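You operate a simulated robot arm through the tools that you are given. There is no shell and no other tool. Be economical: measure what you need, move in short steps, check, and stop when the job is done.

You are at the controls of a simulated two-armed robot. One attempt, no reset.

TASK
Hold the grip crate on the top of the small table steady with one hand, lift the tint card out of it with the other and set it down on the top of the small table. Set down upright: tint card.
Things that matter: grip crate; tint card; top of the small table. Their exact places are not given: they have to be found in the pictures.

Only the result counts: the job must be done as asked and must still hold three seconds after the hand-in. Knocking over, shifting, dropping, spilling or breaking anything else fails it.

THE ROBOT
Two 7-joint arms with two-finger parallel grippers on one trunk, on a base that drives. Base frame: it is fixed to the floor where the robot stands at the start and does not move with it; the origin is under the middle of the robot, x ahead of it, y to its left, z up; the surface under the hand at the start is at about z = 74. Units: cm, rad, N and s.
The left shoulder is at the start at [5.6, 10.1, 103.4], the right one opposite. With the tool pointing down near the work surface each hand reaches from about 24 to 54 cm from the robot's upright axis, wherever it stands, measured 20 degrees to its own side. Places, roughly: top of the small table [60, 0, 70]. Payload 2.4 kg a hand.
The TCP of each hand is the grasp point between the finger pads, 2.4 cm short of the fingertips. In the tool frame z runs along the fingers and y along their closing line. Largest opening 6.8 cm; finger width 1.7, thickness 1; the body of the gripper, 4 by 7 cm, starts 4.1 cm behind the TCP.
Orientation is that of the tool frame in the base frame, as [roll, pitch, yaw] about the fixed x, y, z axes, in that order (R = Rz(yaw) Ry(pitch) Rx(roll)). With the fingers straight down and closing along the base's y, the tool's x points along the base's -x, its y along +y and its z along -z.

THE INTERFACE
- The arms move only by the tool nudge_tool. It takes "left_deltas", "right_deltas" or both (then of equal length, played together; a hand with none holds still); each is a list of rows, each a list of 6 numbers: the shift along the base's x, y, z in cm, then the turn, a rotation vector about the base's x, y, z in rad. In form: [[dx, dy, dz, rx, ry, rz], ...]. A call has 1 to 8 rows; each row is the pose to reach, as a shift and turn from the pose commanded when the call began. "left_gripper" and "right_gripper" are, for a hand that has rows, the finger opening in cm, from 0 to 6.8, set as the call begins (left out, the last holds). A row lasts 0.2 s, in which the tool goes at most 5 cm and 0.15 rad; a call with a longer step from one row to the next is refused whole, and so is a gripper value outside its range. A pose out of reach is approached as far as the arm can. The call stops where the force on the tool passes 40 N (or 10 N more than at its start, if that is more) or the arm is blocked; 0.2 s more then pass. The fingers move at their own pace (about 7.2 cm/s each) and stop on an object; they squeeze with about 40 N. The grip force told is the motor's: it shows also when the fingers shut on nothing. Time passes only in rows, and 0.2 s behind the last, so rows that repeat a pose let the fingers close. It gives the time, the measured TCP pose, the force on the tool (base axes), the opening and the grip force at its end, in the units of the frame above (readings bear some noise), with the torque about the TCP (base axes, N m) and any sound that the robot's microphone picked up.
- Cameras (640 x 400 px; columns grow to the right, rows downward): "scene" is now at [15.17, -0.22, 120.41]; the picture's right is [0.00, -1.00, -0.00], its down [-0.48, -0.00, -0.88] and it looks along [0.88, 0.00, -0.48] (base axes); focal length 214 px, centre (320, 200). "left" rides on the left gripper at [8.4, -1.1, -7.5] in its tool frame; the picture's right is [0.13, 0.99, 0.00], its down [-0.60, 0.08, -0.79] and it looks along [-0.79, 0.10, 0.61] (tool axes); focal length 251 px, centre (320, 200). "right" rides on the right gripper at [8.4, 1.1, -7.5] in its tool frame; the picture's right is [-0.13, 0.99, 0.00], its down [-0.60, -0.08, -0.79] and it looks along [-0.79, -0.10, 0.61] (tool axes); focal length 251 px, centre (320, 200).
- snapshot(camera): a new picture of that camera. It takes no simulated time.
- move_column(by): slides the trunk up (or, below 0, down) by that many cm; the arms and the scene camera ride with it, the base frame stays. It gives what a move gives, with no picture.
- roll_base(legs): drives the robot by 1 to 6 legs, each [ahead, left, turn to the left] in cm, cm and rad, along the robot's own axes; the way and the turn of a leg run together, so that a leg with both is an arc; at most 150 cm and 3.142 rad a leg. The arms and the cameras ride along, it lands a little off, and it stops where it bumps. It gives what a move gives.
- turn_head(pan, tilt): turns the head with the scene camera to pan (to the left, within 1.501 rad either way) and tilt (down, from -0.506 to 1.204), counted from straight ahead of the robot. It gives what a move gives.
- pixel_to_xyz(camera, pixels): there is no depth. For up to 12 entries [column, row, z] of the newest picture of that camera ("zoom" is the newest enlarged one), the place [x, y] in the base frame at which the ray of that pixel passes the height z, good to about 0.2 cm. It takes no simulated time.
- close_up(camera, box): a new picture of the part [left, top, right, bottom] of that camera's present view, enlarged. It takes no simulated time.
- job_done(): hands the job in; it is judged then, once.

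Work in short steps. Measure before you move; look again where a grasp or a placing could have gone wrong, and mend it. You have 80 turns and 70 pictures in all, those below and enlarged ones among them. Open the grippers and draw the arms clear of the work before you hand the job in, unless the task says otherwise; then end with one line.

The tools are called after "Call:" as name(argument=value, ...) on one line, values as JSON. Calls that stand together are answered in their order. nudge_tool: Moves the arms, as the interface text tells. Its arguments: {"type":"object","properties":{"left_deltas":{"type":"array"},"left_gripper":{"type":"number"},"right_deltas":{"type":"array"},"right_gripper":{"type":"number"}},"required":[]} The other tools are called the same way: move_column (by) slides the trunk up or down; roll_base (legs) drives the base; turn_head (pan, tilt) turns the head that bears the scene camera; snapshot (camera) takes a picture; pixel_to_xyz (camera, pixels) gives the place at which the rays of pixels pass given heights; close_up (camera, box) takes an enlarged picture of a part of a camera's view; job_done () hands the job in.

At the start:

```text
t: 0.0
left_position: [37.1, 6.43, 107.59]
left_ee_rot: [-3.139, 0.0, -3.141]
left_contact_force: [-0.1, -1.0, -0.3]
left_ft_torque: [0.0, 0.0, 0.02]
left_finger_gap: 6.8
left_grip_force: 0.0
right_position: [38.83, -22.95, 106.58]
right_ee_rot: [-3.141, -0.001, -3.141]
right_contact_force: [-1.2, -0.2, 0.0]
right_ft_torque: [0.02, -0.02, 0.02]
right_finger_gap: 6.8
right_grip_force: 0.0
trunk travel left (down, up): [-25.0, 60.0]
robot x, y, heading: [0.36, -0.23, 0.002]
head pan, tilt: [0.002, 0.496]
```

scene: 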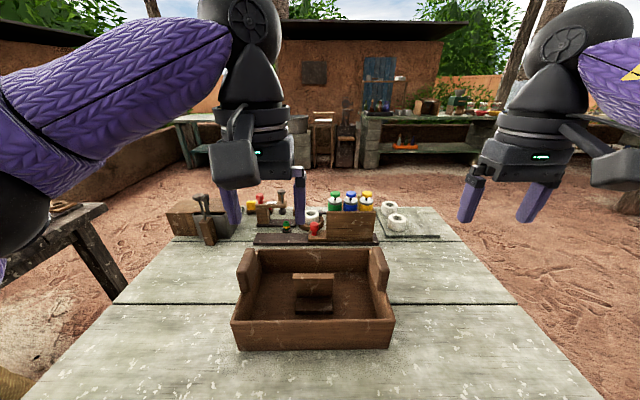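
right: 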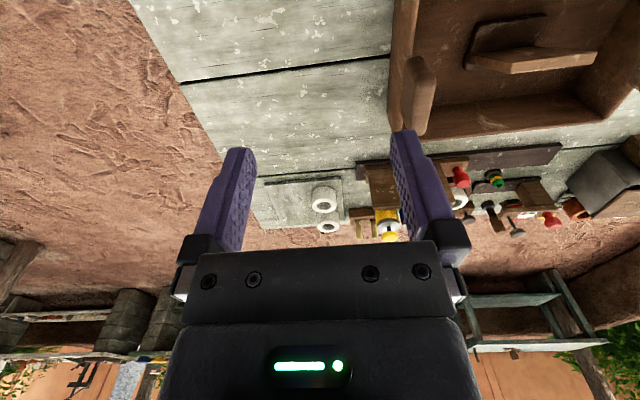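
left: 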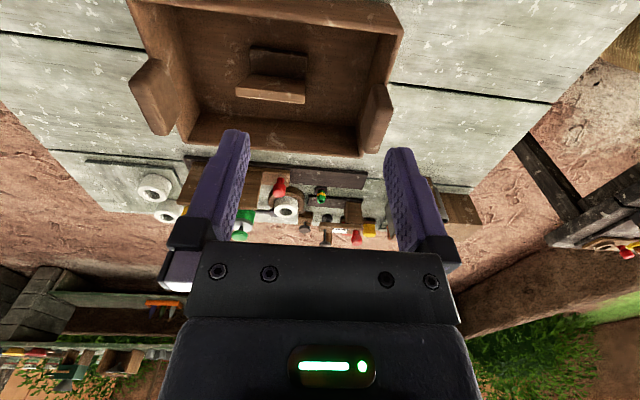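

The crate sits at about columns 232-394, rows 247-350 in the scene, with a small wooden thing inside at (313,290). I take an enlarged view to see what it is.

Call:
close_up(camera="scene", box=[220, 230, 410, 360])

Call:
close_up(camera="left", box=[110, 0, 430, 200])

Call:
pixel_to_xyz(camera="scene", pixels=[[240, 350, 70], [389, 349, 70], [232, 321, 75], [394, 319, 75], [297, 311, 71], [332, 311, 71], [292, 275, 76], [333, 275, 76], [240, 350, 74], [389, 349, 74]])

```text
3.08 times, centred on (315, 295) of scene
```

zoom: 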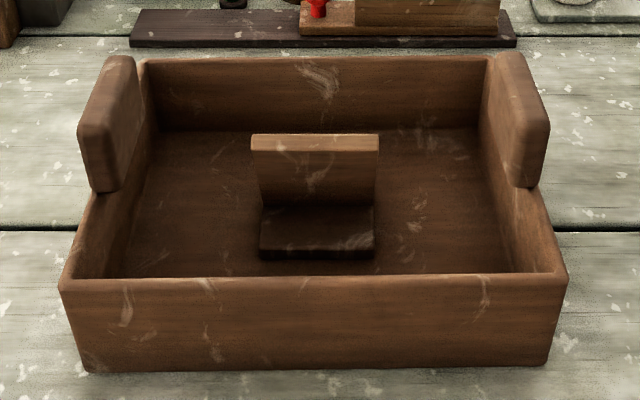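

```text
2.00 times, centred on (270, 100) of left
```

zoom: 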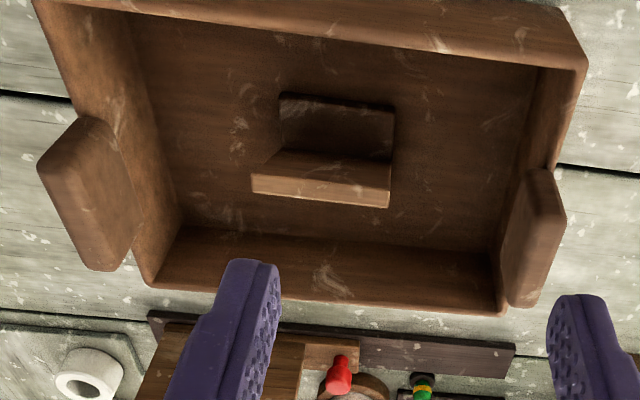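

```text
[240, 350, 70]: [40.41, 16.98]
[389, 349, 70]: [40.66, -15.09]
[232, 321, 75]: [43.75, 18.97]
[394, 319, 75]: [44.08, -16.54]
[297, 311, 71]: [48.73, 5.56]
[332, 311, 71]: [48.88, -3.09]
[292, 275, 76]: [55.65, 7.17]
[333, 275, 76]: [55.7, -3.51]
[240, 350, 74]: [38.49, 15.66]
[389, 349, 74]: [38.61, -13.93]
```

The card seems to be a thin plate on edge with a dark block before it. I triangulate its top edge and the crate rim from both cameras at several heights.

Call:
pixel_to_xyz(camera="scene", pixels=[[292.3, 273.9, 76], [334.5, 273.9, 76], [292.3, 273.9, 80], [334.5, 273.9, 80], [292.3, 273.9, 84], [334.5, 273.9, 84], [239.5, 322, 76], [239.5, 322, 80], [403, 320, 80], [260, 249, 76], [260, 249, 80], [240, 350, 72]])

Call:
pixel_to_xyz(camera="left", pixels=[[304, 103, 76], [236, 96, 76], [304, 103, 80], [236, 96, 80], [304, 103, 84], [236, 96, 84], [360, 157, 76], [360, 157, 80], [186, 143, 76], [186, 143, 80], [307, 56, 76], [250, 46, 76]])

Call:
turn_head(pan=0.0, tilt=0.95)

Call:
snapshot(camera="scene")

```text
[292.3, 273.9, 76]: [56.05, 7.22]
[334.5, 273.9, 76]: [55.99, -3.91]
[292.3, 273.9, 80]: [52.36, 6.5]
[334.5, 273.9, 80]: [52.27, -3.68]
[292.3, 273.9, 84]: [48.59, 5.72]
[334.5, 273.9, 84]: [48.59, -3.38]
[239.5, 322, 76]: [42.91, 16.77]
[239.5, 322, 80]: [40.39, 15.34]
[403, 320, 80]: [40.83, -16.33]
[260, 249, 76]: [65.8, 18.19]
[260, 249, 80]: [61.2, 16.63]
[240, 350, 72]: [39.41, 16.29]
```

```text
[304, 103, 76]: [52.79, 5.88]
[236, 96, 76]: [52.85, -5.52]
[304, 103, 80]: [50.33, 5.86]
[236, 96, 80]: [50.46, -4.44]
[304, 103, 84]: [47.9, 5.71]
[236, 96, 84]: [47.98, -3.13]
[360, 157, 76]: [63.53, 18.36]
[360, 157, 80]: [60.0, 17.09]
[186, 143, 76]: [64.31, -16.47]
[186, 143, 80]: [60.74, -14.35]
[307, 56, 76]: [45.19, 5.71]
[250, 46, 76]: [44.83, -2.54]
```

```text
t: 0.9
left_position: [37.06, 6.41, 107.59]
left_ee_rot: [3.141, 0.001, -3.141]
left_contact_force: [-0.5, -0.1, 0.8]
left_ft_torque: [-0.02, 0.01, -0.03]
left_finger_gap: 6.8
left_grip_force: 0.0
right_position: [38.91, -22.91, 106.73]
right_ee_rot: [-3.141, 0.001, -3.141]
right_contact_force: [0.1, -0.2, 0.5]
right_ft_torque: [-0.04, -0.02, 0.0]
right_finger_gap: 6.82
right_grip_force: 0.1
trunk travel left (down, up): [-25.0, 60.0]
robot x, y, heading: [-0.38, 0.3, 0.001]
head pan, tilt: [0.0, 0.949]
```

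```text
64 pictures are left
```

scene: 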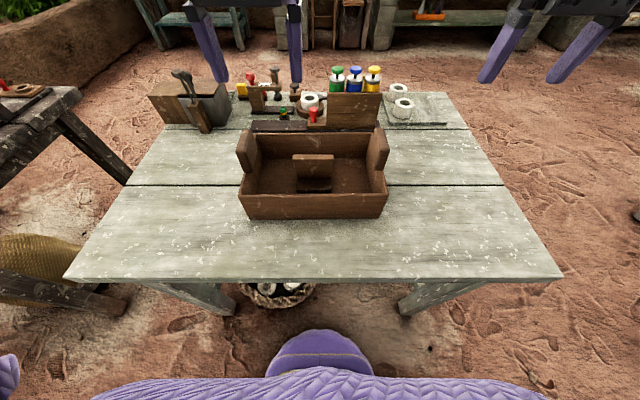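

The card's top edge appears near x 48, y -3..6, z ~85; the crate spans x ~38-56, y -14..16. I tilt the left wrist so that its camera looks down into the crate from nearer above.

Call:
nudge_tool(left_deltas=[[1.5, -1, -1, 0, 0.15, 0], [3, -2, -2, 0, 0.3, 0], [4.5, -3, -3, 0, 0.45, 0], [6, -4, -4, 0, 0.6, 0], [6, -4, -4, 0, 0.6, 0]])

Call:
snapshot(camera="left")

Call:
close_up(camera="scene", box=[230, 120, 400, 226])

```text
t: 2.1
left_position: [37.54, 4.29, 102.43]
left_ee_rot: [3.141, -0.569, -3.141]
left_contact_force: [0.0, -0.8, -0.1]
left_ft_torque: [0.03, -0.01, 0.03]
left_finger_gap: 6.81
left_grip_force: 0.0
left hand out of reach, approached as far as the arm can: row 3, 4, 5
right_position: [38.93, -23.06, 106.66]
right_ee_rot: [3.14, -0.001, 3.141]
right_contact_force: [0.3, -0.4, 0.3]
right_ft_torque: [0.02, 0.0, -0.03]
right_finger_gap: 6.8
right_grip_force: 0.1
trunk travel left (down, up): [-25.0, 60.0]
robot x, y, heading: [0.23, 0.0, 0.004]
head pan, tilt: [0.0, 0.949]
```

```text
63 pictures are left
```

left: 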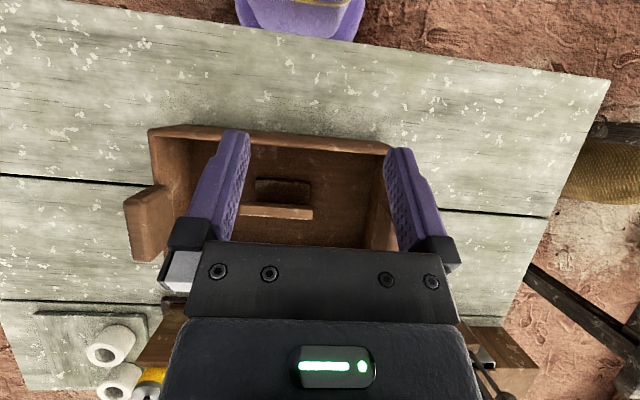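

```text
3.76 times, centred on (315, 173) of scene
```

zoom: 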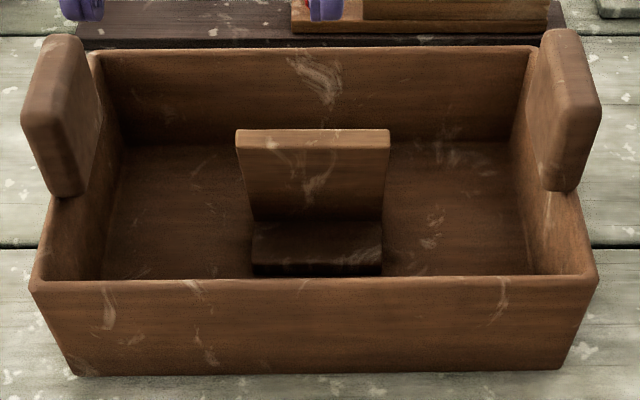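

I enlarge the left view to measure the card's top edge and block.

Call:
close_up(camera="left", box=[120, 110, 420, 297])

Call:
snapshot(camera="right")

```text
2.13 times, centred on (270, 204) of left
```

zoom: 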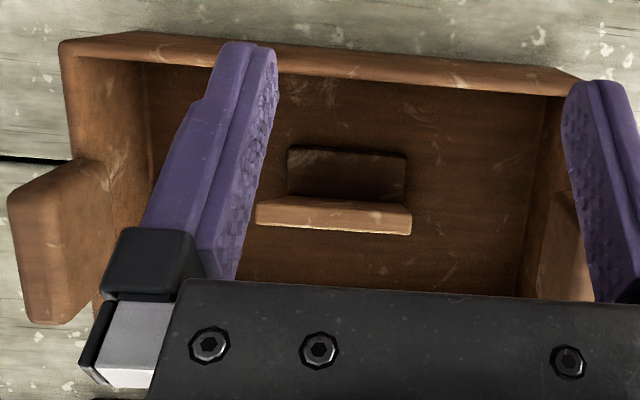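

```text
60 pictures are left
```

right: 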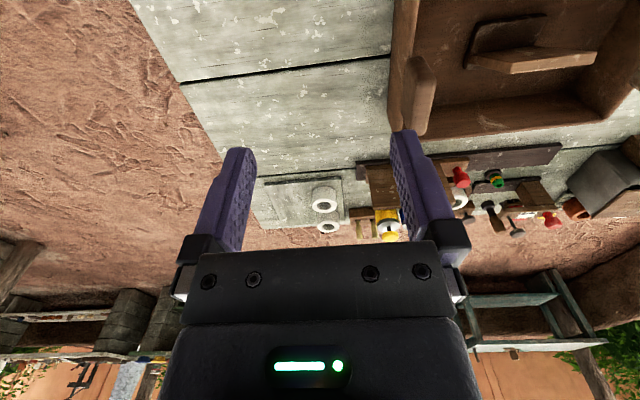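

I triangulate card top, block and handles between the newest left zoom and the scene picture.

Call:
pixel_to_xyz(camera="zoom", pixels=[[255, 222, 80], [411, 234, 80], [255, 222, 84], [411, 234, 84], [255, 222, 88], [411, 234, 88], [262, 198, 84], [408, 207, 84], [290, 147, 76], [405, 155, 76], [60, 42, 84], [60, 42, 80]])

Call:
pixel_to_xyz(camera="scene", pixels=[[292.9, 154.1, 80], [333.4, 154.1, 80], [292.9, 154.1, 84], [333.4, 154.1, 84], [292.9, 154.1, 88], [333.4, 154.1, 88], [292.7, 159.2, 84], [297.4, 192.4, 76], [297.4, 192.4, 74], [388.3, 194.5, 80], [388.3, 194.5, 84], [380, 217.5, 74]])

```text
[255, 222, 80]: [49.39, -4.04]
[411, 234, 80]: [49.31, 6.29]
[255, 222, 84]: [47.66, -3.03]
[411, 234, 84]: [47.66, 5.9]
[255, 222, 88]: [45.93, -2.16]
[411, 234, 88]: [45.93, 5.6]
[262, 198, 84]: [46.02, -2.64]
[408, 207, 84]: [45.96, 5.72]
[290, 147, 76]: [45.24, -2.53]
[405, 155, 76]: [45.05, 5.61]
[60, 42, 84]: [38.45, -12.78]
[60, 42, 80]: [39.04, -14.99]
```

```text
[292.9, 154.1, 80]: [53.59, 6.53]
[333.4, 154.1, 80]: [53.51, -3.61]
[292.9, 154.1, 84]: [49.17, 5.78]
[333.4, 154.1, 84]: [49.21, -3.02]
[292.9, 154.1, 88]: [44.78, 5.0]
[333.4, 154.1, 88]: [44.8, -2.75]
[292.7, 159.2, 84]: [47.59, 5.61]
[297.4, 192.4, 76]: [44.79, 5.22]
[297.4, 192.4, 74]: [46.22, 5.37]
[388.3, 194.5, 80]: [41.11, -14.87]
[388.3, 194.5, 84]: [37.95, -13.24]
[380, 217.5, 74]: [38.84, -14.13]
```

The card top is at about z 86, x 46, y 1.5, width ~8; the block before it reaches only ~z 80. I now measure the right handle in both pictures.

Call:
pixel_to_xyz(camera="scene", pixels=[[383.6, 127.8, 84], [383.6, 127.8, 88], [383.6, 127.8, 92], [389.5, 147.7, 84], [389.5, 147.7, 88], [389.5, 147.7, 92], [374.3, 127.8, 88], [377.8, 148.3, 88], [297.4, 178.9, 80], [297.4, 178.9, 78], [382, 171, 84]])

Call:
pixel_to_xyz(camera="zoom", pixels=[[28, 325, 84], [28, 325, 88], [28, 325, 92], [8, 197, 84], [8, 197, 88], [8, 197, 92]])

```text
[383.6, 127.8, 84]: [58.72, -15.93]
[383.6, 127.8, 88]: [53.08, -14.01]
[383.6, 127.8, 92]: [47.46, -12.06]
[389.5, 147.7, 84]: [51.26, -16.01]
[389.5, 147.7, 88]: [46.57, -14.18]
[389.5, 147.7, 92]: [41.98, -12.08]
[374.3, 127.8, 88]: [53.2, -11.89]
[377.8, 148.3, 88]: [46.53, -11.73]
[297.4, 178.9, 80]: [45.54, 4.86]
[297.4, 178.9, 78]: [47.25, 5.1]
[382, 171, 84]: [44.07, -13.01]
```

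```text
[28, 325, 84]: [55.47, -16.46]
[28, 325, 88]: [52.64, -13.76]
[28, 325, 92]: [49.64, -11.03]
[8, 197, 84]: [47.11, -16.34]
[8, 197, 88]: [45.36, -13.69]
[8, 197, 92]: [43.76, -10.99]
```

The right handle is at x 45.5–52.5, y −11.7…−14, top z ~88.5, so the right hand will hold it. I straighten the left hand again and bring the right one above the handle.

Call:
nudge_tool(left_deltas=[[0, 0.5, 0, 0, -0.15, 0], [0, 1, 0, 0, -0.3, 0], [0, 1.5, 0, 0, -0.45, 0], [0, 2, 0, 0, -0.6, 0], [0, 2, 0, 0, -0.6, 0]], right_deltas=[[2.5, 2.5, -1.7, 0, 0, 0], [5, 5, -3.4, 0, 0, 0], [7.5, 7.5, -5, 0, 0, 0], [10.1, 10.2, -6.7, 0, 0, 0], [10.1, 10.2, -6.7, 0, 0, 0]])

Call:
snapshot(camera="right")

Call:
snapshot(camera="scene")

```text
t: 3.3
left_position: [37.4, 6.23, 102.48]
left_ee_rot: [-3.14, 0.001, -3.141]
left_contact_force: [0.6, -0.1, 0.2]
left_ft_torque: [-0.02, 0.01, 0.0]
left_finger_gap: 6.83
left_grip_force: 0.1
right_position: [49.05, -12.86, 99.83]
right_ee_rot: [-3.139, 0.0, -3.142]
right_contact_force: [0.5, -0.4, 0.4]
right_ft_torque: [-0.03, -0.02, 0.0]
right_finger_gap: 6.78
right_grip_force: 0.0
trunk travel left (down, up): [-25.0, 60.0]
robot x, y, heading: [-0.13, 0.05, -0.001]
head pan, tilt: [0.0, 0.949]
```

```text
59 pictures are left
```

right: 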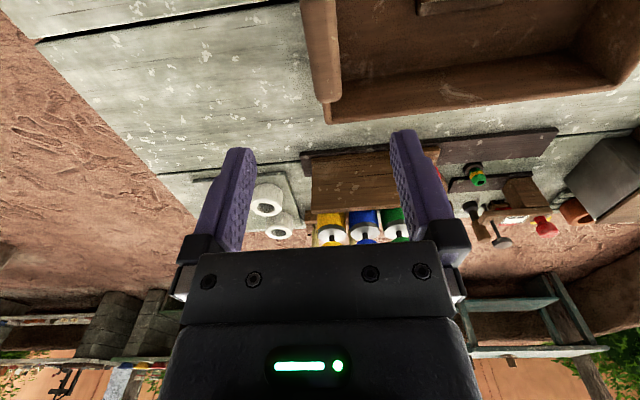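

```text
58 pictures are left
```

scene: 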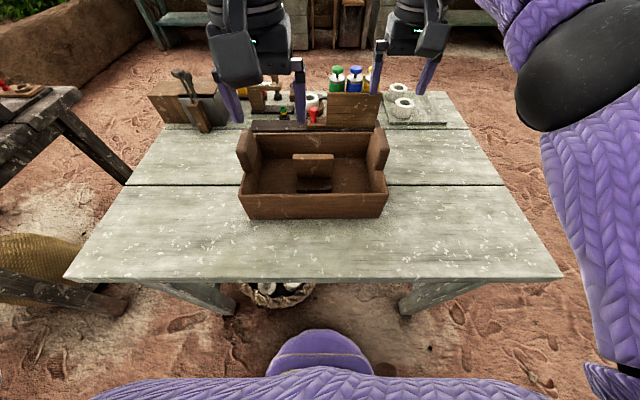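

The right camera sees the handle's far end at (322,20–105), between the fingers (columns 235–400). I check its y, and lower the right hand to z≈93 while turning the left by −90° about z.

Call:
pixel_to_xyz(camera="right", pixels=[[302, 5, 88], [338, 5, 88], [322, 80, 86], [340, 80, 86], [330, 100, 84]])

Call:
nudge_tool(left_deltas=[[0, 0.5, 0, 0, 0, -0.15], [0, 1, 0, 0, 0, -0.3], [0, 1.5, 0, 0, 0, -0.45], [0, 2, 0, 0, 0, -0.6], [0, 2, 0, 0, 0, -0.75], [0, 2, 0, 0, 0, -0.9], [0, 2, 0, 0, 0, -1.05], [0, 2, 0, 0, 0, -1.2]], right_deltas=[[0, 0, -2, 0, 0, 0], [0, 0, -4, 0, 0, 0], [0, 0, -5, 0, 0, 0], [0, 0, -6, 0, 0, 0], [0, 0, -6.5, 0, 0, 0], [0, 0, -6.5, 0, 0, 0], [0, 0, -6.5, 0, 0, 0], [0, 0, -6.5, 0, 0, 0]])

Call:
nudge_tool(left_deltas=[[0, 0, 0, 0, 0, -0.15], [0, 0, 0, 0, 0, -0.3], [0, 0, 0, 0, 0, -0.371], [0, 0, 0, 0, 0, -0.371]])

Call:
close_up(camera="scene", box=[200, 60, 440, 210])

Call:
snapshot(camera="left")

```text
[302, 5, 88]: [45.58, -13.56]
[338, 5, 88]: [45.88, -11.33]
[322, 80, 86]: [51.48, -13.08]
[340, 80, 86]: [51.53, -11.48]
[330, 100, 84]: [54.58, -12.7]
```

```text
t: 5.0
left_position: [37.37, 8.11, 102.44]
left_ee_rot: [-3.138, 0.01, 2.054]
left_contact_force: [-0.6, -1.6, -0.2]
left_ft_torque: [0.08, -0.11, 0.23]
left_finger_gap: 6.8
left_grip_force: 0.0
right_position: [49.02, -12.91, 93.37]
right_ee_rot: [-3.14, -0.001, -3.141]
right_contact_force: [0.7, -0.1, 0.1]
right_ft_torque: [0.0, 0.0, 0.01]
right_finger_gap: 6.81
right_grip_force: 0.0
trunk travel left (down, up): [-25.0, 60.0]
robot x, y, heading: [-0.03, -0.2, 0.001]
head pan, tilt: [0.0, 0.949]
stopped in row 8 (left hand): the force on the tool passed its limit at 81 N (the readings are from after the stop); the commanded pose is now the measured one
```

```text
t: 5.3
left_position: [37.57, 8.07, 102.46]
left_ee_rot: [-3.137, 0.019, 2.033]
left_contact_force: [2.2, -4.3, -4.3]
left_ft_torque: [-0.13, -0.01, -0.05]
left_finger_gap: 6.79
left_grip_force: 0.0
right_position: [49.12, -12.78, 93.32]
right_ee_rot: [3.141, -0.001, 3.141]
right_contact_force: [0.9, -0.1, -0.9]
right_ft_torque: [0.02, 0.04, 0.02]
right_finger_gap: 6.84
right_grip_force: 0.1
trunk travel left (down, up): [-25.0, 60.0]
robot x, y, heading: [-0.04, -0.21, -0.001]
head pan, tilt: [0.0, 0.949]
stopped in row 1 (left hand): the force on the tool passed its limit at 82 N (the readings are from after the stop); the commanded pose is now the measured one
```

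```text
2.67 times, centred on (320, 135) of scene
```

zoom: 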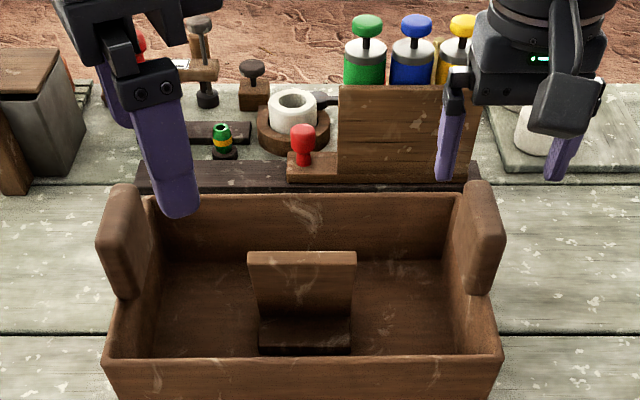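

```text
56 pictures are left
```

left: 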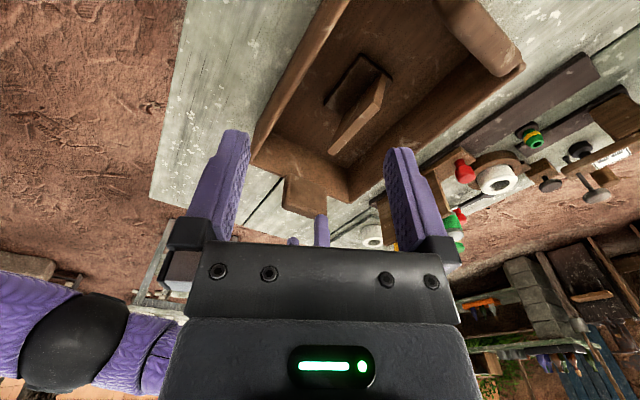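

The left wrist is blocked near −1.1 rad, so I turn it the other way (to +90° from straight), the camera then on its −y side. First I go back.

Call:
nudge_tool(left_deltas=[[0, 0, 0, 0, 0, 0.15], [0, 0, 0, 0, 0, 0.3], [0, 0, 0, 0, 0, 0.45], [0, 0, 0, 0, 0, 0.6], [0, 0, 0, 0, 0, 0.75], [0, 0, 0, 0, 0, 0.9], [0, 0, 0, 0, 0, 1.05], [0, 0, 0, 0, 0, 1.108]])

Call:
nudge_tool(left_deltas=[[1, 0, 0, 0, 0, 0.15], [2, 0, 0, 0, 0, 0.3], [3, 0, 0, 0, 0, 0.45], [4, 0, 0, 0, 0, 0.6], [4, 0, 0, 0, 0, 0.75], [4, 0, 0, 0, 0, 0.9], [4, 0, 0, 0, 0, 1.05], [4, 0, 0, 0, 0, 1.2]])

```text
t: 7.1
left_position: [37.54, 7.92, 102.39]
left_ee_rot: [-3.139, 0.018, -3.139]
left_contact_force: [0.0, 0.8, -0.3]
left_ft_torque: [0.03, 0.0, -0.01]
left_finger_gap: 6.79
left_grip_force: 0.1
right_position: [49.04, -12.84, 93.49]
right_ee_rot: [-3.141, -0.002, 3.141]
right_contact_force: [0.7, 0.2, -0.3]
right_ft_torque: [0.01, 0.0, 0.0]
right_finger_gap: 6.79
right_grip_force: 0.0
trunk travel left (down, up): [-25.0, 60.0]
robot x, y, heading: [-0.42, 0.07, 0.003]
head pan, tilt: [0.0, 0.949]
```

```text
t: 8.9
left_position: [41.51, 7.98, 102.41]
left_ee_rot: [-3.137, 0.02, -1.937]
left_contact_force: [0.6, 0.0, 0.4]
left_ft_torque: [-0.02, 0.01, 0.0]
left_finger_gap: 6.8
left_grip_force: 0.0
right_position: [49.01, -12.87, 93.43]
right_ee_rot: [3.142, -0.001, -3.141]
right_contact_force: [0.5, 0.6, 0.4]
right_ft_torque: [-0.02, 0.01, 0.01]
right_finger_gap: 6.79
right_grip_force: 0.0
trunk travel left (down, up): [-25.0, 60.0]
robot x, y, heading: [0.12, 0.25, 0.001]
head pan, tilt: [0.0, 0.949]
```

The way is free in this direction. I finish the turn and shift the right hand to x≈50.5 for spacing, then look.

Call:
nudge_tool(left_deltas=[[1, -1, 0, 0, 0, 0.15], [2.5, -3, 0, 0, 0, 0.3], [3.8, -5, -1, 0, 0, 0.366], [4.3, -6.3, -2, 0, 0, 0.366], [4.3, -6.3, -2, 0, 0, 0.366]], right_deltas=[[0.5, 0, 0, 0, 0, 0], [1, 0, 0, 0, 0, 0], [1.4, 0.2, 0, 0, 0, 0], [1.4, 0.2, 0, 0, 0, 0], [1.4, 0.2, 0, 0, 0, 0]])

Call:
snapshot(camera="left")

Call:
snapshot(camera="right")

Call:
close_up(camera="scene", box=[200, 60, 440, 210])

```text
t: 10.1
left_position: [45.84, 1.78, 100.4]
left_ee_rot: [-3.138, 0.018, -1.574]
left_contact_force: [-1.1, 0.9, -0.3]
left_ft_torque: [-0.02, 0.0, 0.01]
left_finger_gap: 6.79
left_grip_force: 0.1
right_position: [50.47, -12.53, 93.45]
right_ee_rot: [-3.141, -0.001, 3.14]
right_contact_force: [0.0, 0.1, -0.4]
right_ft_torque: [0.03, 0.01, 0.0]
right_finger_gap: 6.81
right_grip_force: 0.0
trunk travel left (down, up): [-25.0, 60.0]
robot x, y, heading: [-0.12, 0.06, -0.004]
head pan, tilt: [0.0, 0.949]
```

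```text
55 pictures are left
```

left: 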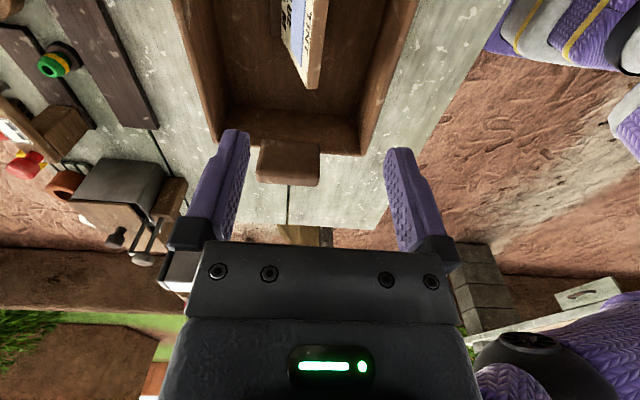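

```text
54 pictures are left
```

right: 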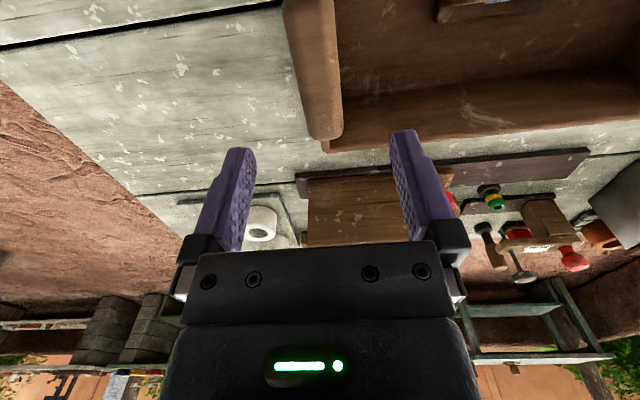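

```text
2.67 times, centred on (320, 135) of scene
```

zoom: 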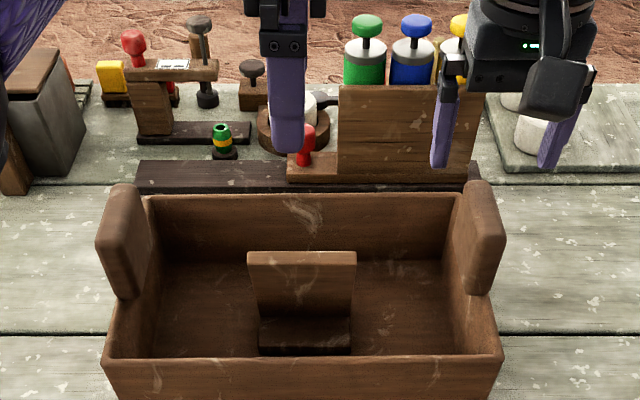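

The left camera sees the card end-on at (310,85), with a painted face on its far side. I enlarge it to measure the card's x and thickness.

Call:
close_up(camera="left", box=[180, 0, 420, 150])

```text
2.67 times, centred on (300, 75) of left
```

zoom: 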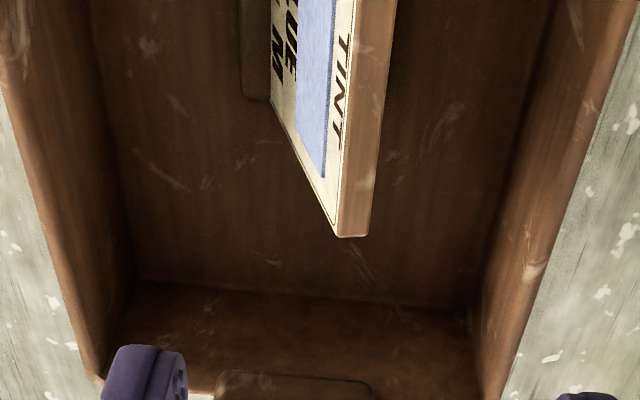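

Call:
pixel_to_xyz(camera="zoom", pixels=[[337, 236, 85], [370, 236, 85], [337, 236, 86], [370, 236, 86], [340, 110, 86], [380, 110, 86], [242, 95, 80], [242, 95, 78]])

Call:
pixel_to_xyz(camera="right", pixels=[[308, 138, 86], [340, 138, 86], [308, 138, 84], [340, 138, 84], [300, 60, 88.5], [335, 60, 88.5]])

```text
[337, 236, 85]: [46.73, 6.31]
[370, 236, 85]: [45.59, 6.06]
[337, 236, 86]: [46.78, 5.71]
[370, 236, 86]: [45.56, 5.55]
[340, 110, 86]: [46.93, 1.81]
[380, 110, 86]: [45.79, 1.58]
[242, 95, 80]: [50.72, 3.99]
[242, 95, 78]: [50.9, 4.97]
```

```text
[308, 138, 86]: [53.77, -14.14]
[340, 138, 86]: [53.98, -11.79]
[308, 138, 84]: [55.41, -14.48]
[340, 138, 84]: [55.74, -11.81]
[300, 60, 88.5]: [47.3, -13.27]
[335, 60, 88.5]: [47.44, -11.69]
```

The painted far face is visible although the camera is nearly straight above it: vertical lines should run to the nadir, so the card leans (top toward the robot). I measure points along its end edge.

Call:
pixel_to_xyz(camera="zoom", pixels=[[271, 104, 80], [271, 104, 78], [271, 104, 76], [304, 170, 84], [304, 170, 82], [304, 170, 80], [270, 98, 77], [246, 97, 77], [270, 98, 75], [246, 97, 75]])

Call:
close_up(camera="left", box=[250, 0, 346, 60])

```text
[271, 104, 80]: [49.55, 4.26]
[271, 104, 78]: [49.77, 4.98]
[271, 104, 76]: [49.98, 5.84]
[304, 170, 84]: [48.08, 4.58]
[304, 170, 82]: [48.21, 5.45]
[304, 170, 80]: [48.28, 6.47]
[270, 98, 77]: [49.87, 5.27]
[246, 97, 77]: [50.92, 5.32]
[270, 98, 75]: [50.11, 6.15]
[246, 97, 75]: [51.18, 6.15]
```

```text
6.67 times, centred on (298, 30) of left
```

zoom: 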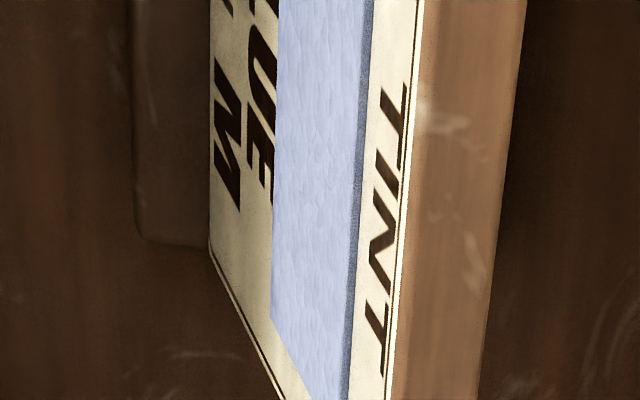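

Card leans 0.32 rad: on its far face (46.8, 86)→(49.9, 76.7) in x,z, with its foot in a slot block. First the right hand goes down on the handle (y≈−12.6), while the left hand tilts to match the card.

Call:
nudge_tool(right_deltas=[[0.6, 0, -2, 0, 0, 0], [0.6, 0, -4, 0, 0, 0], [0.6, 0, -5, 0, 0, 0], [0.6, 0, -6.2, 0, 0, 0], [0.6, 0, -6.2, 0, 0, 0]], left_deltas=[[0, 0, 0, -0.009, -0.1, 0], [0, 0, -1, -0.018, -0.2, 0], [0, -0.2, -2, -0.018, -0.32, 0], [0, -0.3, -3, -0.018, -0.32, 0], [0, -0.3, -3, -0.018, -0.32, 0]])

Call:
close_up(camera="scene", box=[220, 90, 412, 210])

Call:
snapshot(camera="right")

```text
t: 11.3
left_position: [45.87, 1.46, 97.37]
left_ee_rot: [-2.818, 0.005, -1.573]
left_contact_force: [-0.2, 0.0, 0.1]
left_ft_torque: [0.0, -0.02, 0.04]
left_finger_gap: 6.78
left_grip_force: 0.0
right_position: [51.23, -12.68, 87.17]
right_ee_rot: [3.141, -0.001, 3.141]
right_contact_force: [1.0, -1.1, -0.2]
right_ft_torque: [0.04, 0.04, -0.02]
right_finger_gap: 6.83
right_grip_force: 0.1
trunk travel left (down, up): [-25.0, 60.0]
robot x, y, heading: [0.04, -0.15, 0.004]
head pan, tilt: [0.0, 0.949]
```

```text
3.33 times, centred on (316, 150) of scene
```

zoom: 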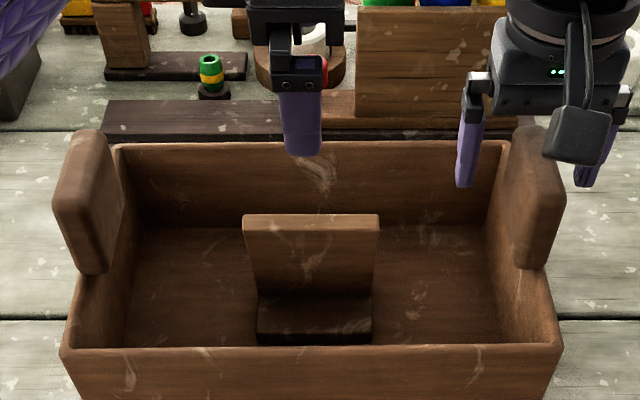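

```text
49 pictures are left
```

right: 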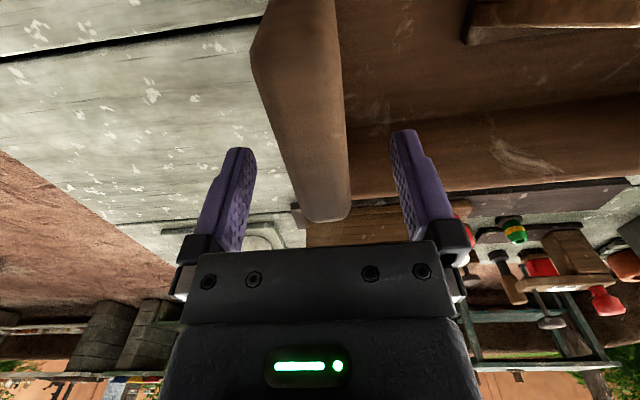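

The handle lies between the right fingers (columns 300–348 against 245 and 395). I close the right hand.

Call:
nudge_tool(right_deltas=[[0, 0, 0, 0, 0, 0], [0, 0, 0, 0, 0, 0], [0, 0, 0, 0, 0, 0], [0, 0, 0, 0, 0, 0]], right_gripper=0)

Call:
close_up(camera="scene", box=[220, 90, 412, 210])

```text
t: 12.3
left_position: [45.76, 1.48, 97.4]
left_ee_rot: [-2.815, 0.002, -1.572]
left_contact_force: [0.1, 0.4, 0.4]
left_ft_torque: [-0.03, -0.04, -0.01]
left_finger_gap: 6.82
left_grip_force: 0.1
right_position: [51.08, -12.67, 87.23]
right_ee_rot: [3.141, 0.0, -3.139]
right_contact_force: [-0.8, 0.6, -0.8]
right_ft_torque: [0.03, -0.24, 0.44]
right_finger_gap: 2.21
right_grip_force: 38.6
trunk travel left (down, up): [-25.0, 60.0]
robot x, y, heading: [-0.15, -0.34, 0.001]
head pan, tilt: [0.0, 0.949]
```

```text
3.33 times, centred on (316, 150) of scene
```

zoom: 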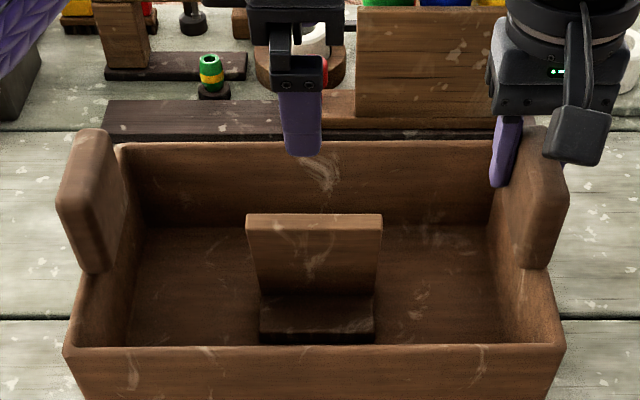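

The handle is held (2.21 cm, 39 N); the crate slid only ~0.2 cm. I bring the left hand onto the card's own axis, 9 cm back from the grasp point (44.3, 1.3, 91.5), and look.

Call:
nudge_tool(left_deltas=[[-0.8, -0.1, -2, 0, 0, 0], [-1.5, -0.2, -4, 0, 0, 0], [-1.5, -0.2, -5.9, 0, 0, 0], [-1.5, -0.2, -5.9, 0, 0, 0]])

Call:
snapshot(camera="left")

Call:
close_up(camera="scene", box=[220, 90, 412, 210])

```text
t: 13.3
left_position: [44.16, 1.21, 91.49]
left_ee_rot: [-2.816, 0.004, -1.573]
left_contact_force: [0.2, -0.3, -0.1]
left_ft_torque: [-0.02, 0.01, -0.03]
left_finger_gap: 6.81
left_grip_force: 0.0
right_position: [51.15, -12.6, 87.3]
right_ee_rot: [-3.141, 0.001, 3.141]
right_contact_force: [-1.3, 1.0, -0.3]
right_ft_torque: [0.04, -0.01, 0.48]
right_finger_gap: 2.2
right_grip_force: 38.9
trunk travel left (down, up): [-25.0, 60.0]
robot x, y, heading: [0.04, -0.13, 0.002]
head pan, tilt: [0.0, 0.949]
```

```text
47 pictures are left
```

left: 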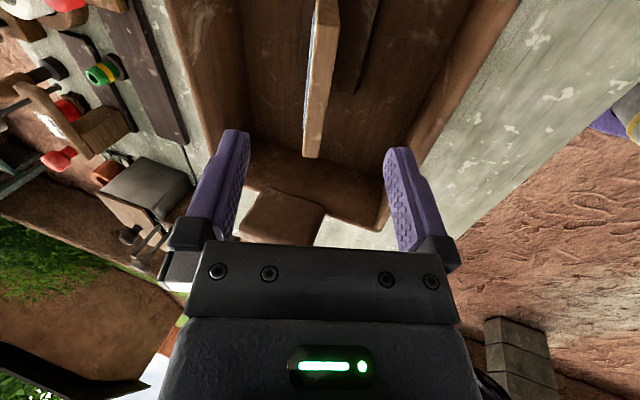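

```text
3.33 times, centred on (316, 150) of scene
```

zoom: 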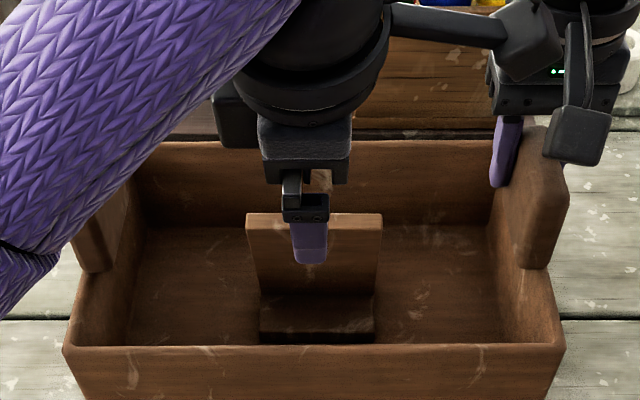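

The card edge (305–320, 157) lies between the fingers (235 and 395) and now looks edge-on, so the tilt matches. I slide down along the card's axis to (47.1, 1.3, 83).

Call:
nudge_tool(left_deltas=[[0.8, 0.05, -2.3, 0, 0, 0], [1.6, 0.1, -4.6, 0, 0, 0], [2.3, 0.1, -6.6, 0, 0, 0], [2.95, 0.1, -8.5, 0, 0, 0], [2.95, 0.1, -8.5, 0, 0, 0]])

Call:
snapshot(camera="left")

Call:
close_up(camera="scene", box=[220, 90, 412, 210])

```text
t: 14.5
left_position: [47.3, 1.38, 83.13]
left_ee_rot: [-2.816, 0.001, -1.572]
left_contact_force: [0.7, -0.5, 0.6]
left_ft_torque: [-0.01, 0.0, 0.01]
left_finger_gap: 6.8
left_grip_force: 0.1
right_position: [51.12, -12.7, 87.15]
right_ee_rot: [-3.141, 0.0, -3.141]
right_contact_force: [-1.2, -0.2, -0.1]
right_ft_torque: [0.02, 0.18, 0.52]
right_finger_gap: 2.19
right_grip_force: 38.5
trunk travel left (down, up): [-25.0, 60.0]
robot x, y, heading: [0.06, -0.0, 0.004]
head pan, tilt: [0.0, 0.949]
```

```text
45 pictures are left
```

left: 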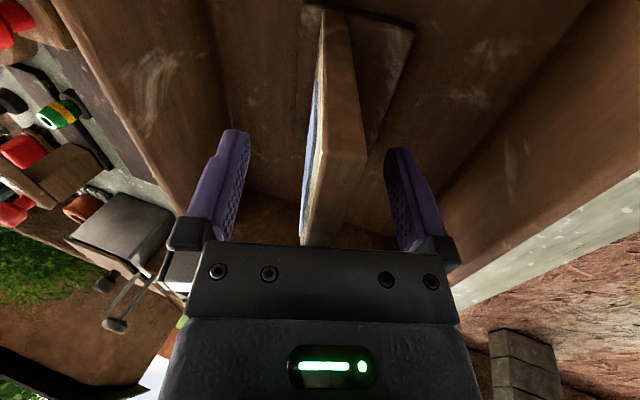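

```text
3.33 times, centred on (316, 150) of scene
```

zoom: 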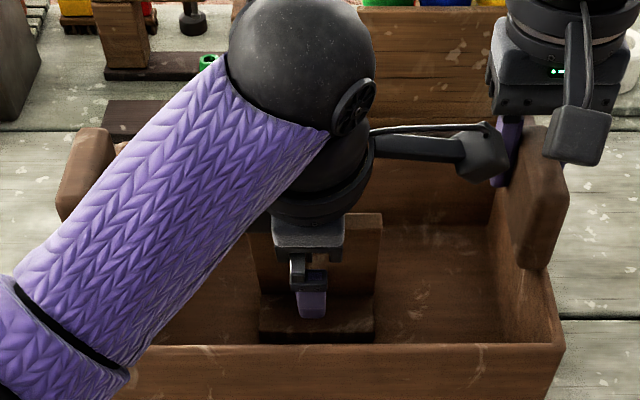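

The card's edge (305–365) is between the fingers, TCP well below its top. I close the left hand.

Call:
nudge_tool(left_deltas=[[0, 0, 0, 0, 0, 0], [0, 0, 0, 0, 0, 0], [0, 0, 0, 0, 0, 0], [0, 0, 0, 0, 0, 0], [0, 0, 0, 0, 0, 0]], left_gripper=0)

Call:
snapshot(camera="left")

```text
t: 15.7
left_position: [47.13, 1.34, 83.28]
left_ee_rot: [-2.816, 0.002, -1.572]
left_contact_force: [-0.5, 1.4, 1.4]
left_ft_torque: [0.17, 0.01, 0.0]
left_finger_gap: 1.17
left_grip_force: 32.3
right_position: [51.15, -12.75, 87.21]
right_ee_rot: [3.141, -0.001, -3.141]
right_contact_force: [-1.7, -0.4, -0.3]
right_ft_torque: [0.02, 0.1, 0.53]
right_finger_gap: 2.18
right_grip_force: 39.0
trunk travel left (down, up): [-25.0, 60.0]
robot x, y, heading: [-0.13, -0.23, 0.003]
head pan, tilt: [0.0, 0.949]
```

```text
43 pictures are left
```

left: 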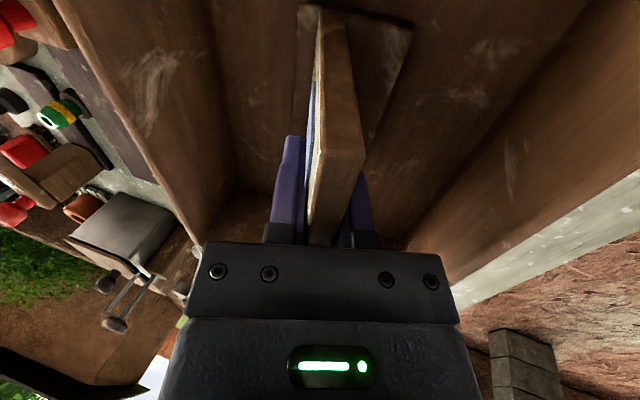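

Gripped (1.17 cm, 32 N) with almost no side force. I pull 2 cm along the card's axis (−0.316, 0, 0.949) in small steps and watch the forces.

Call:
nudge_tool(left_deltas=[[-0.16, 0, 0.47, 0, 0, 0], [-0.32, 0, 0.95, 0, 0, 0], [-0.47, 0, 1.42, 0, 0, 0], [-0.63, 0, 1.9, 0, 0, 0]])

Call:
snapshot(camera="left")

Call:
close_up(camera="scene", box=[220, 90, 412, 210])

```text
t: 16.7
left_position: [46.71, 1.32, 84.89]
left_ee_rot: [-2.818, 0.001, -1.573]
left_contact_force: [0.2, 0.8, -0.8]
left_ft_torque: [0.01, -0.01, -0.01]
left_finger_gap: 1.19
left_grip_force: 32.4
right_position: [51.19, -12.57, 87.11]
right_ee_rot: [-3.141, 0.0, -3.14]
right_contact_force: [-0.7, -0.3, -0.4]
right_ft_torque: [0.02, 0.08, 0.44]
right_finger_gap: 2.2
right_grip_force: 38.8
trunk travel left (down, up): [-25.0, 60.0]
robot x, y, heading: [0.3, 0.18, -0.0]
head pan, tilt: [0.0, 0.949]
```

```text
42 pictures are left
```

left: 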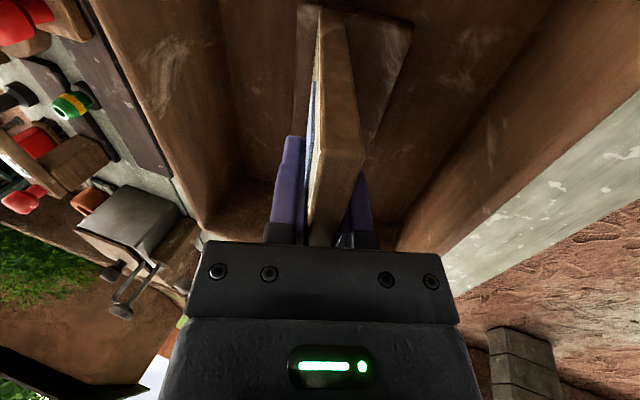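

```text
3.33 times, centred on (316, 150) of scene
```

zoom: 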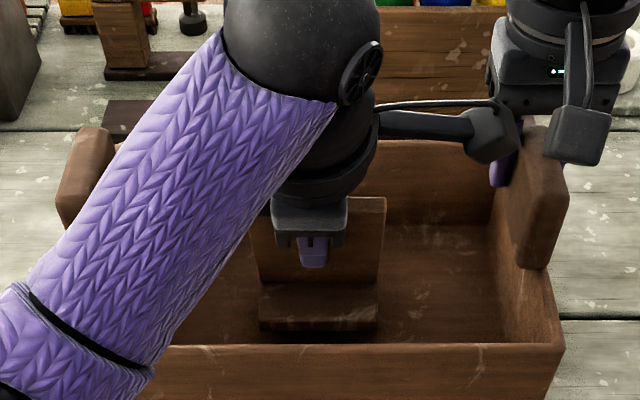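

The block rises with the card: it is the card's own foot, so the tilt is its natural upright pose and I keep this orientation. I lift straight up to z≈99, clear of the handles.

Call:
nudge_tool(left_deltas=[[-0.3, 0, 2, 0, 0, 0], [-0.6, 0, 4, 0, 0, 0], [-1, 0, 6, 0, 0, 0], [-1.5, 0, 8.5, 0, 0, 0], [-2, 0, 11, 0, 0, 0], [-2.5, 0, 14, 0, 0, 0], [-2.5, 0, 14, 0, 0, 0]])

Call:
snapshot(camera="scene")

Call:
snapshot(camera="left")

```text
t: 18.3
left_position: [44.35, 1.38, 98.96]
left_ee_rot: [-2.816, 0.002, -1.571]
left_contact_force: [0.1, 0.3, -1.5]
left_ft_torque: [-0.02, -0.01, 0.0]
left_finger_gap: 1.16
left_grip_force: 32.1
right_position: [51.17, -12.72, 87.3]
right_ee_rot: [-3.141, -0.001, 3.141]
right_contact_force: [-2.1, -0.3, 0.5]
right_ft_torque: [0.05, -0.08, 0.34]
right_finger_gap: 2.21
right_grip_force: 38.6
trunk travel left (down, up): [-25.0, 60.0]
robot x, y, heading: [-0.07, -0.1, 0.0]
head pan, tilt: [0.0, 0.949]
```

```text
40 pictures are left
```

scene: 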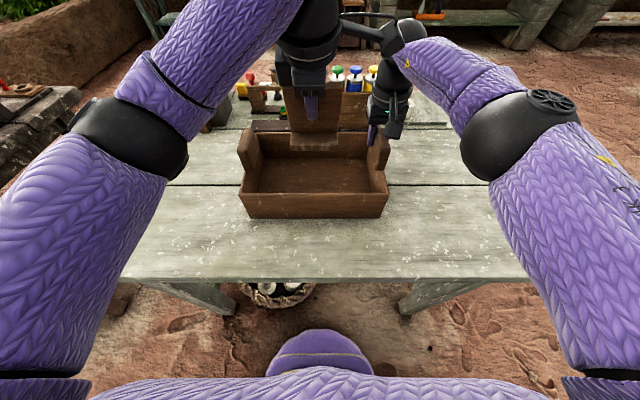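

```text
39 pictures are left
```

left: 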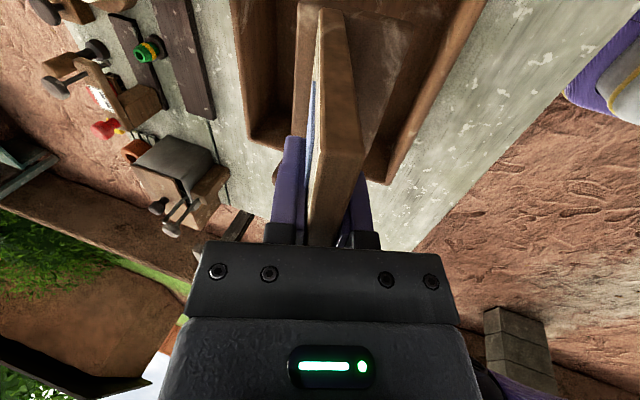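

The card with its foot is clear above the rim. I carry it left to y≈25, x≈41 at this height.

Call:
nudge_tool(left_deltas=[[-0.5, 3.5, 0, 0, 0, 0], [-1, 7, 0, 0, 0, 0], [-1.5, 10.5, 0, 0, 0, 0], [-2, 14, 0, 0, 0, 0], [-2.5, 17.5, 0, 0, 0, 0], [-3, 21, 0, 0, 0, 0], [-3.3, 24, 0, 0, 0, 0], [-3.3, 24, 0, 0, 0, 0]])

Call:
snapshot(camera="scene")

Call:
snapshot(camera="left")

```text
t: 20.1
left_position: [40.66, 25.3, 98.93]
left_ee_rot: [-2.816, 0.002, -1.573]
left_contact_force: [-0.1, 0.2, -0.9]
left_ft_torque: [-0.02, 0.01, -0.03]
left_finger_gap: 1.17
left_grip_force: 32.3
right_position: [51.17, -12.59, 87.23]
right_ee_rot: [3.141, 0.001, 3.141]
right_contact_force: [-1.2, 0.5, -0.1]
right_ft_torque: [-0.02, -0.15, 0.01]
right_finger_gap: 2.18
right_grip_force: 38.6
trunk travel left (down, up): [-25.0, 60.0]
robot x, y, heading: [0.02, 0.06, -0.002]
head pan, tilt: [0.0, 0.949]
```

```text
38 pictures are left
```

scene: 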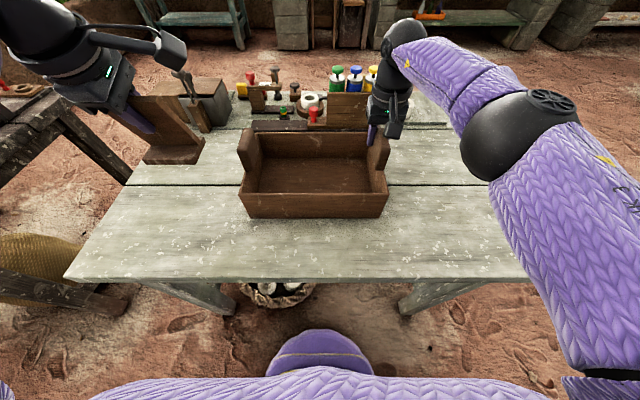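

```text
37 pictures are left
```

left: 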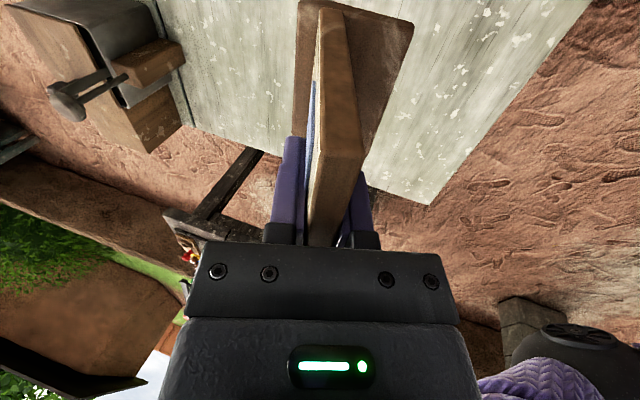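

The card with foot hangs upright left of the crate. I check the table's left edge and other objects there before lowering.

Call:
pixel_to_xyz(camera="scene", pixels=[[124, 185, 74], [95, 230, 74], [65, 279, 74], [239, 217, 74], [205, 130, 74], [560, 280, 74], [241, 195, 83]])

```text
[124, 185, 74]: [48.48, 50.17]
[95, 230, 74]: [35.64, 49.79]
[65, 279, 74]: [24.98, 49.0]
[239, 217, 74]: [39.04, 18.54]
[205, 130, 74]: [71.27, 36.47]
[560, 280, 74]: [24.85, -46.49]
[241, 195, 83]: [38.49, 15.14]
```

The table extends to y≈50 and the place is free. I shift to y≈27.5 for clearance from the left handle and lower to z≈84.5.

Call:
nudge_tool(left_deltas=[[0, 1, -3, 0, 0, 0], [0, 2.2, -6, 0, 0, 0], [0, 2.2, -9, 0, 0, 0], [0, 2.2, -11.5, 0, 0, 0], [0, 2.2, -13.5, 0, 0, 0], [0, 2.2, -14.4, 0, 0, 0], [0, 2.2, -14.4, 0, 0, 0]])

Call:
close_up(camera="scene", box=[80, 80, 304, 220])

Call:
snapshot(camera="left")

```text
t: 21.7
left_position: [40.99, 27.51, 84.45]
left_ee_rot: [-2.815, 0.002, -1.572]
left_contact_force: [-0.7, 0.3, -1.1]
left_ft_torque: [0.01, -0.01, 0.0]
left_finger_gap: 1.19
left_grip_force: 32.6
right_position: [51.1, -12.63, 87.13]
right_ee_rot: [-3.14, 0.0, -3.141]
right_contact_force: [-1.3, 0.9, -0.1]
right_ft_torque: [0.08, -0.11, 0.23]
right_finger_gap: 2.19
right_grip_force: 38.6
trunk travel left (down, up): [-25.0, 60.0]
robot x, y, heading: [-0.1, 0.19, -0.003]
head pan, tilt: [0.0, 0.949]
```

```text
2.86 times, centred on (192, 150) of scene
```

zoom: 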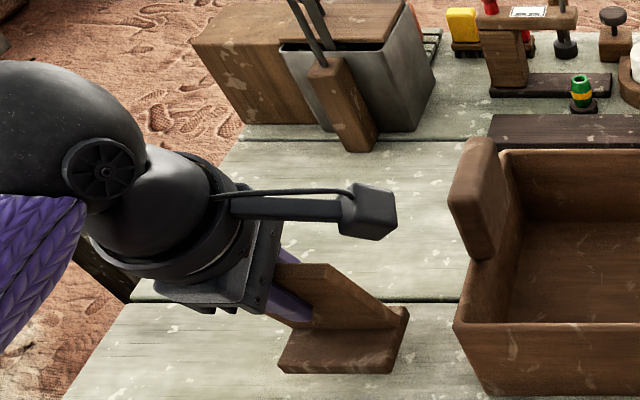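

```text
35 pictures are left
```

left: 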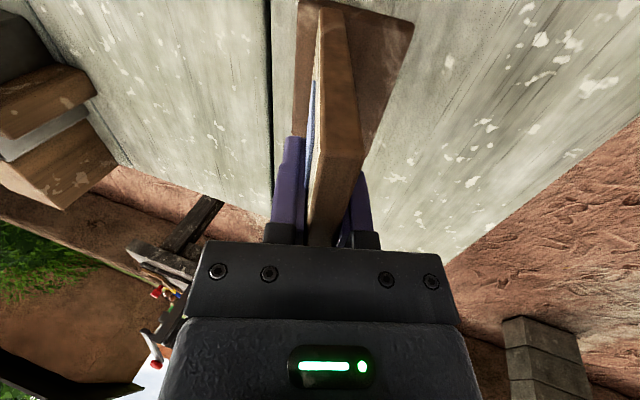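

Still free, with no contact. I lower in 0.3 cm steps, watching the force.

Call:
nudge_tool(left_deltas=[[0, 0, -0.4, 0, 0, 0], [0, 0, -0.8, 0, 0, 0], [0, 0, -1.2, 0, 0, 0], [0, 0, -1.5, 0, 0, 0], [0, 0, -1.8, 0, 0, 0]])

```text
t: 22.9
left_position: [40.94, 27.45, 82.79]
left_ee_rot: [-2.817, 0.002, -1.573]
left_contact_force: [-0.5, 0.0, -1.3]
left_ft_torque: [-0.03, 0.04, 0.02]
left_finger_gap: 1.19
left_grip_force: 32.7
right_position: [51.32, -12.65, 87.0]
right_ee_rot: [3.141, 0.0, 3.142]
right_contact_force: [-1.3, 0.7, -0.3]
right_ft_torque: [0.11, 0.03, 0.21]
right_finger_gap: 2.2
right_grip_force: 38.6
trunk travel left (down, up): [-25.0, 60.0]
robot x, y, heading: [-0.05, -0.09, 0.001]
head pan, tilt: [0.0, 0.949]
```

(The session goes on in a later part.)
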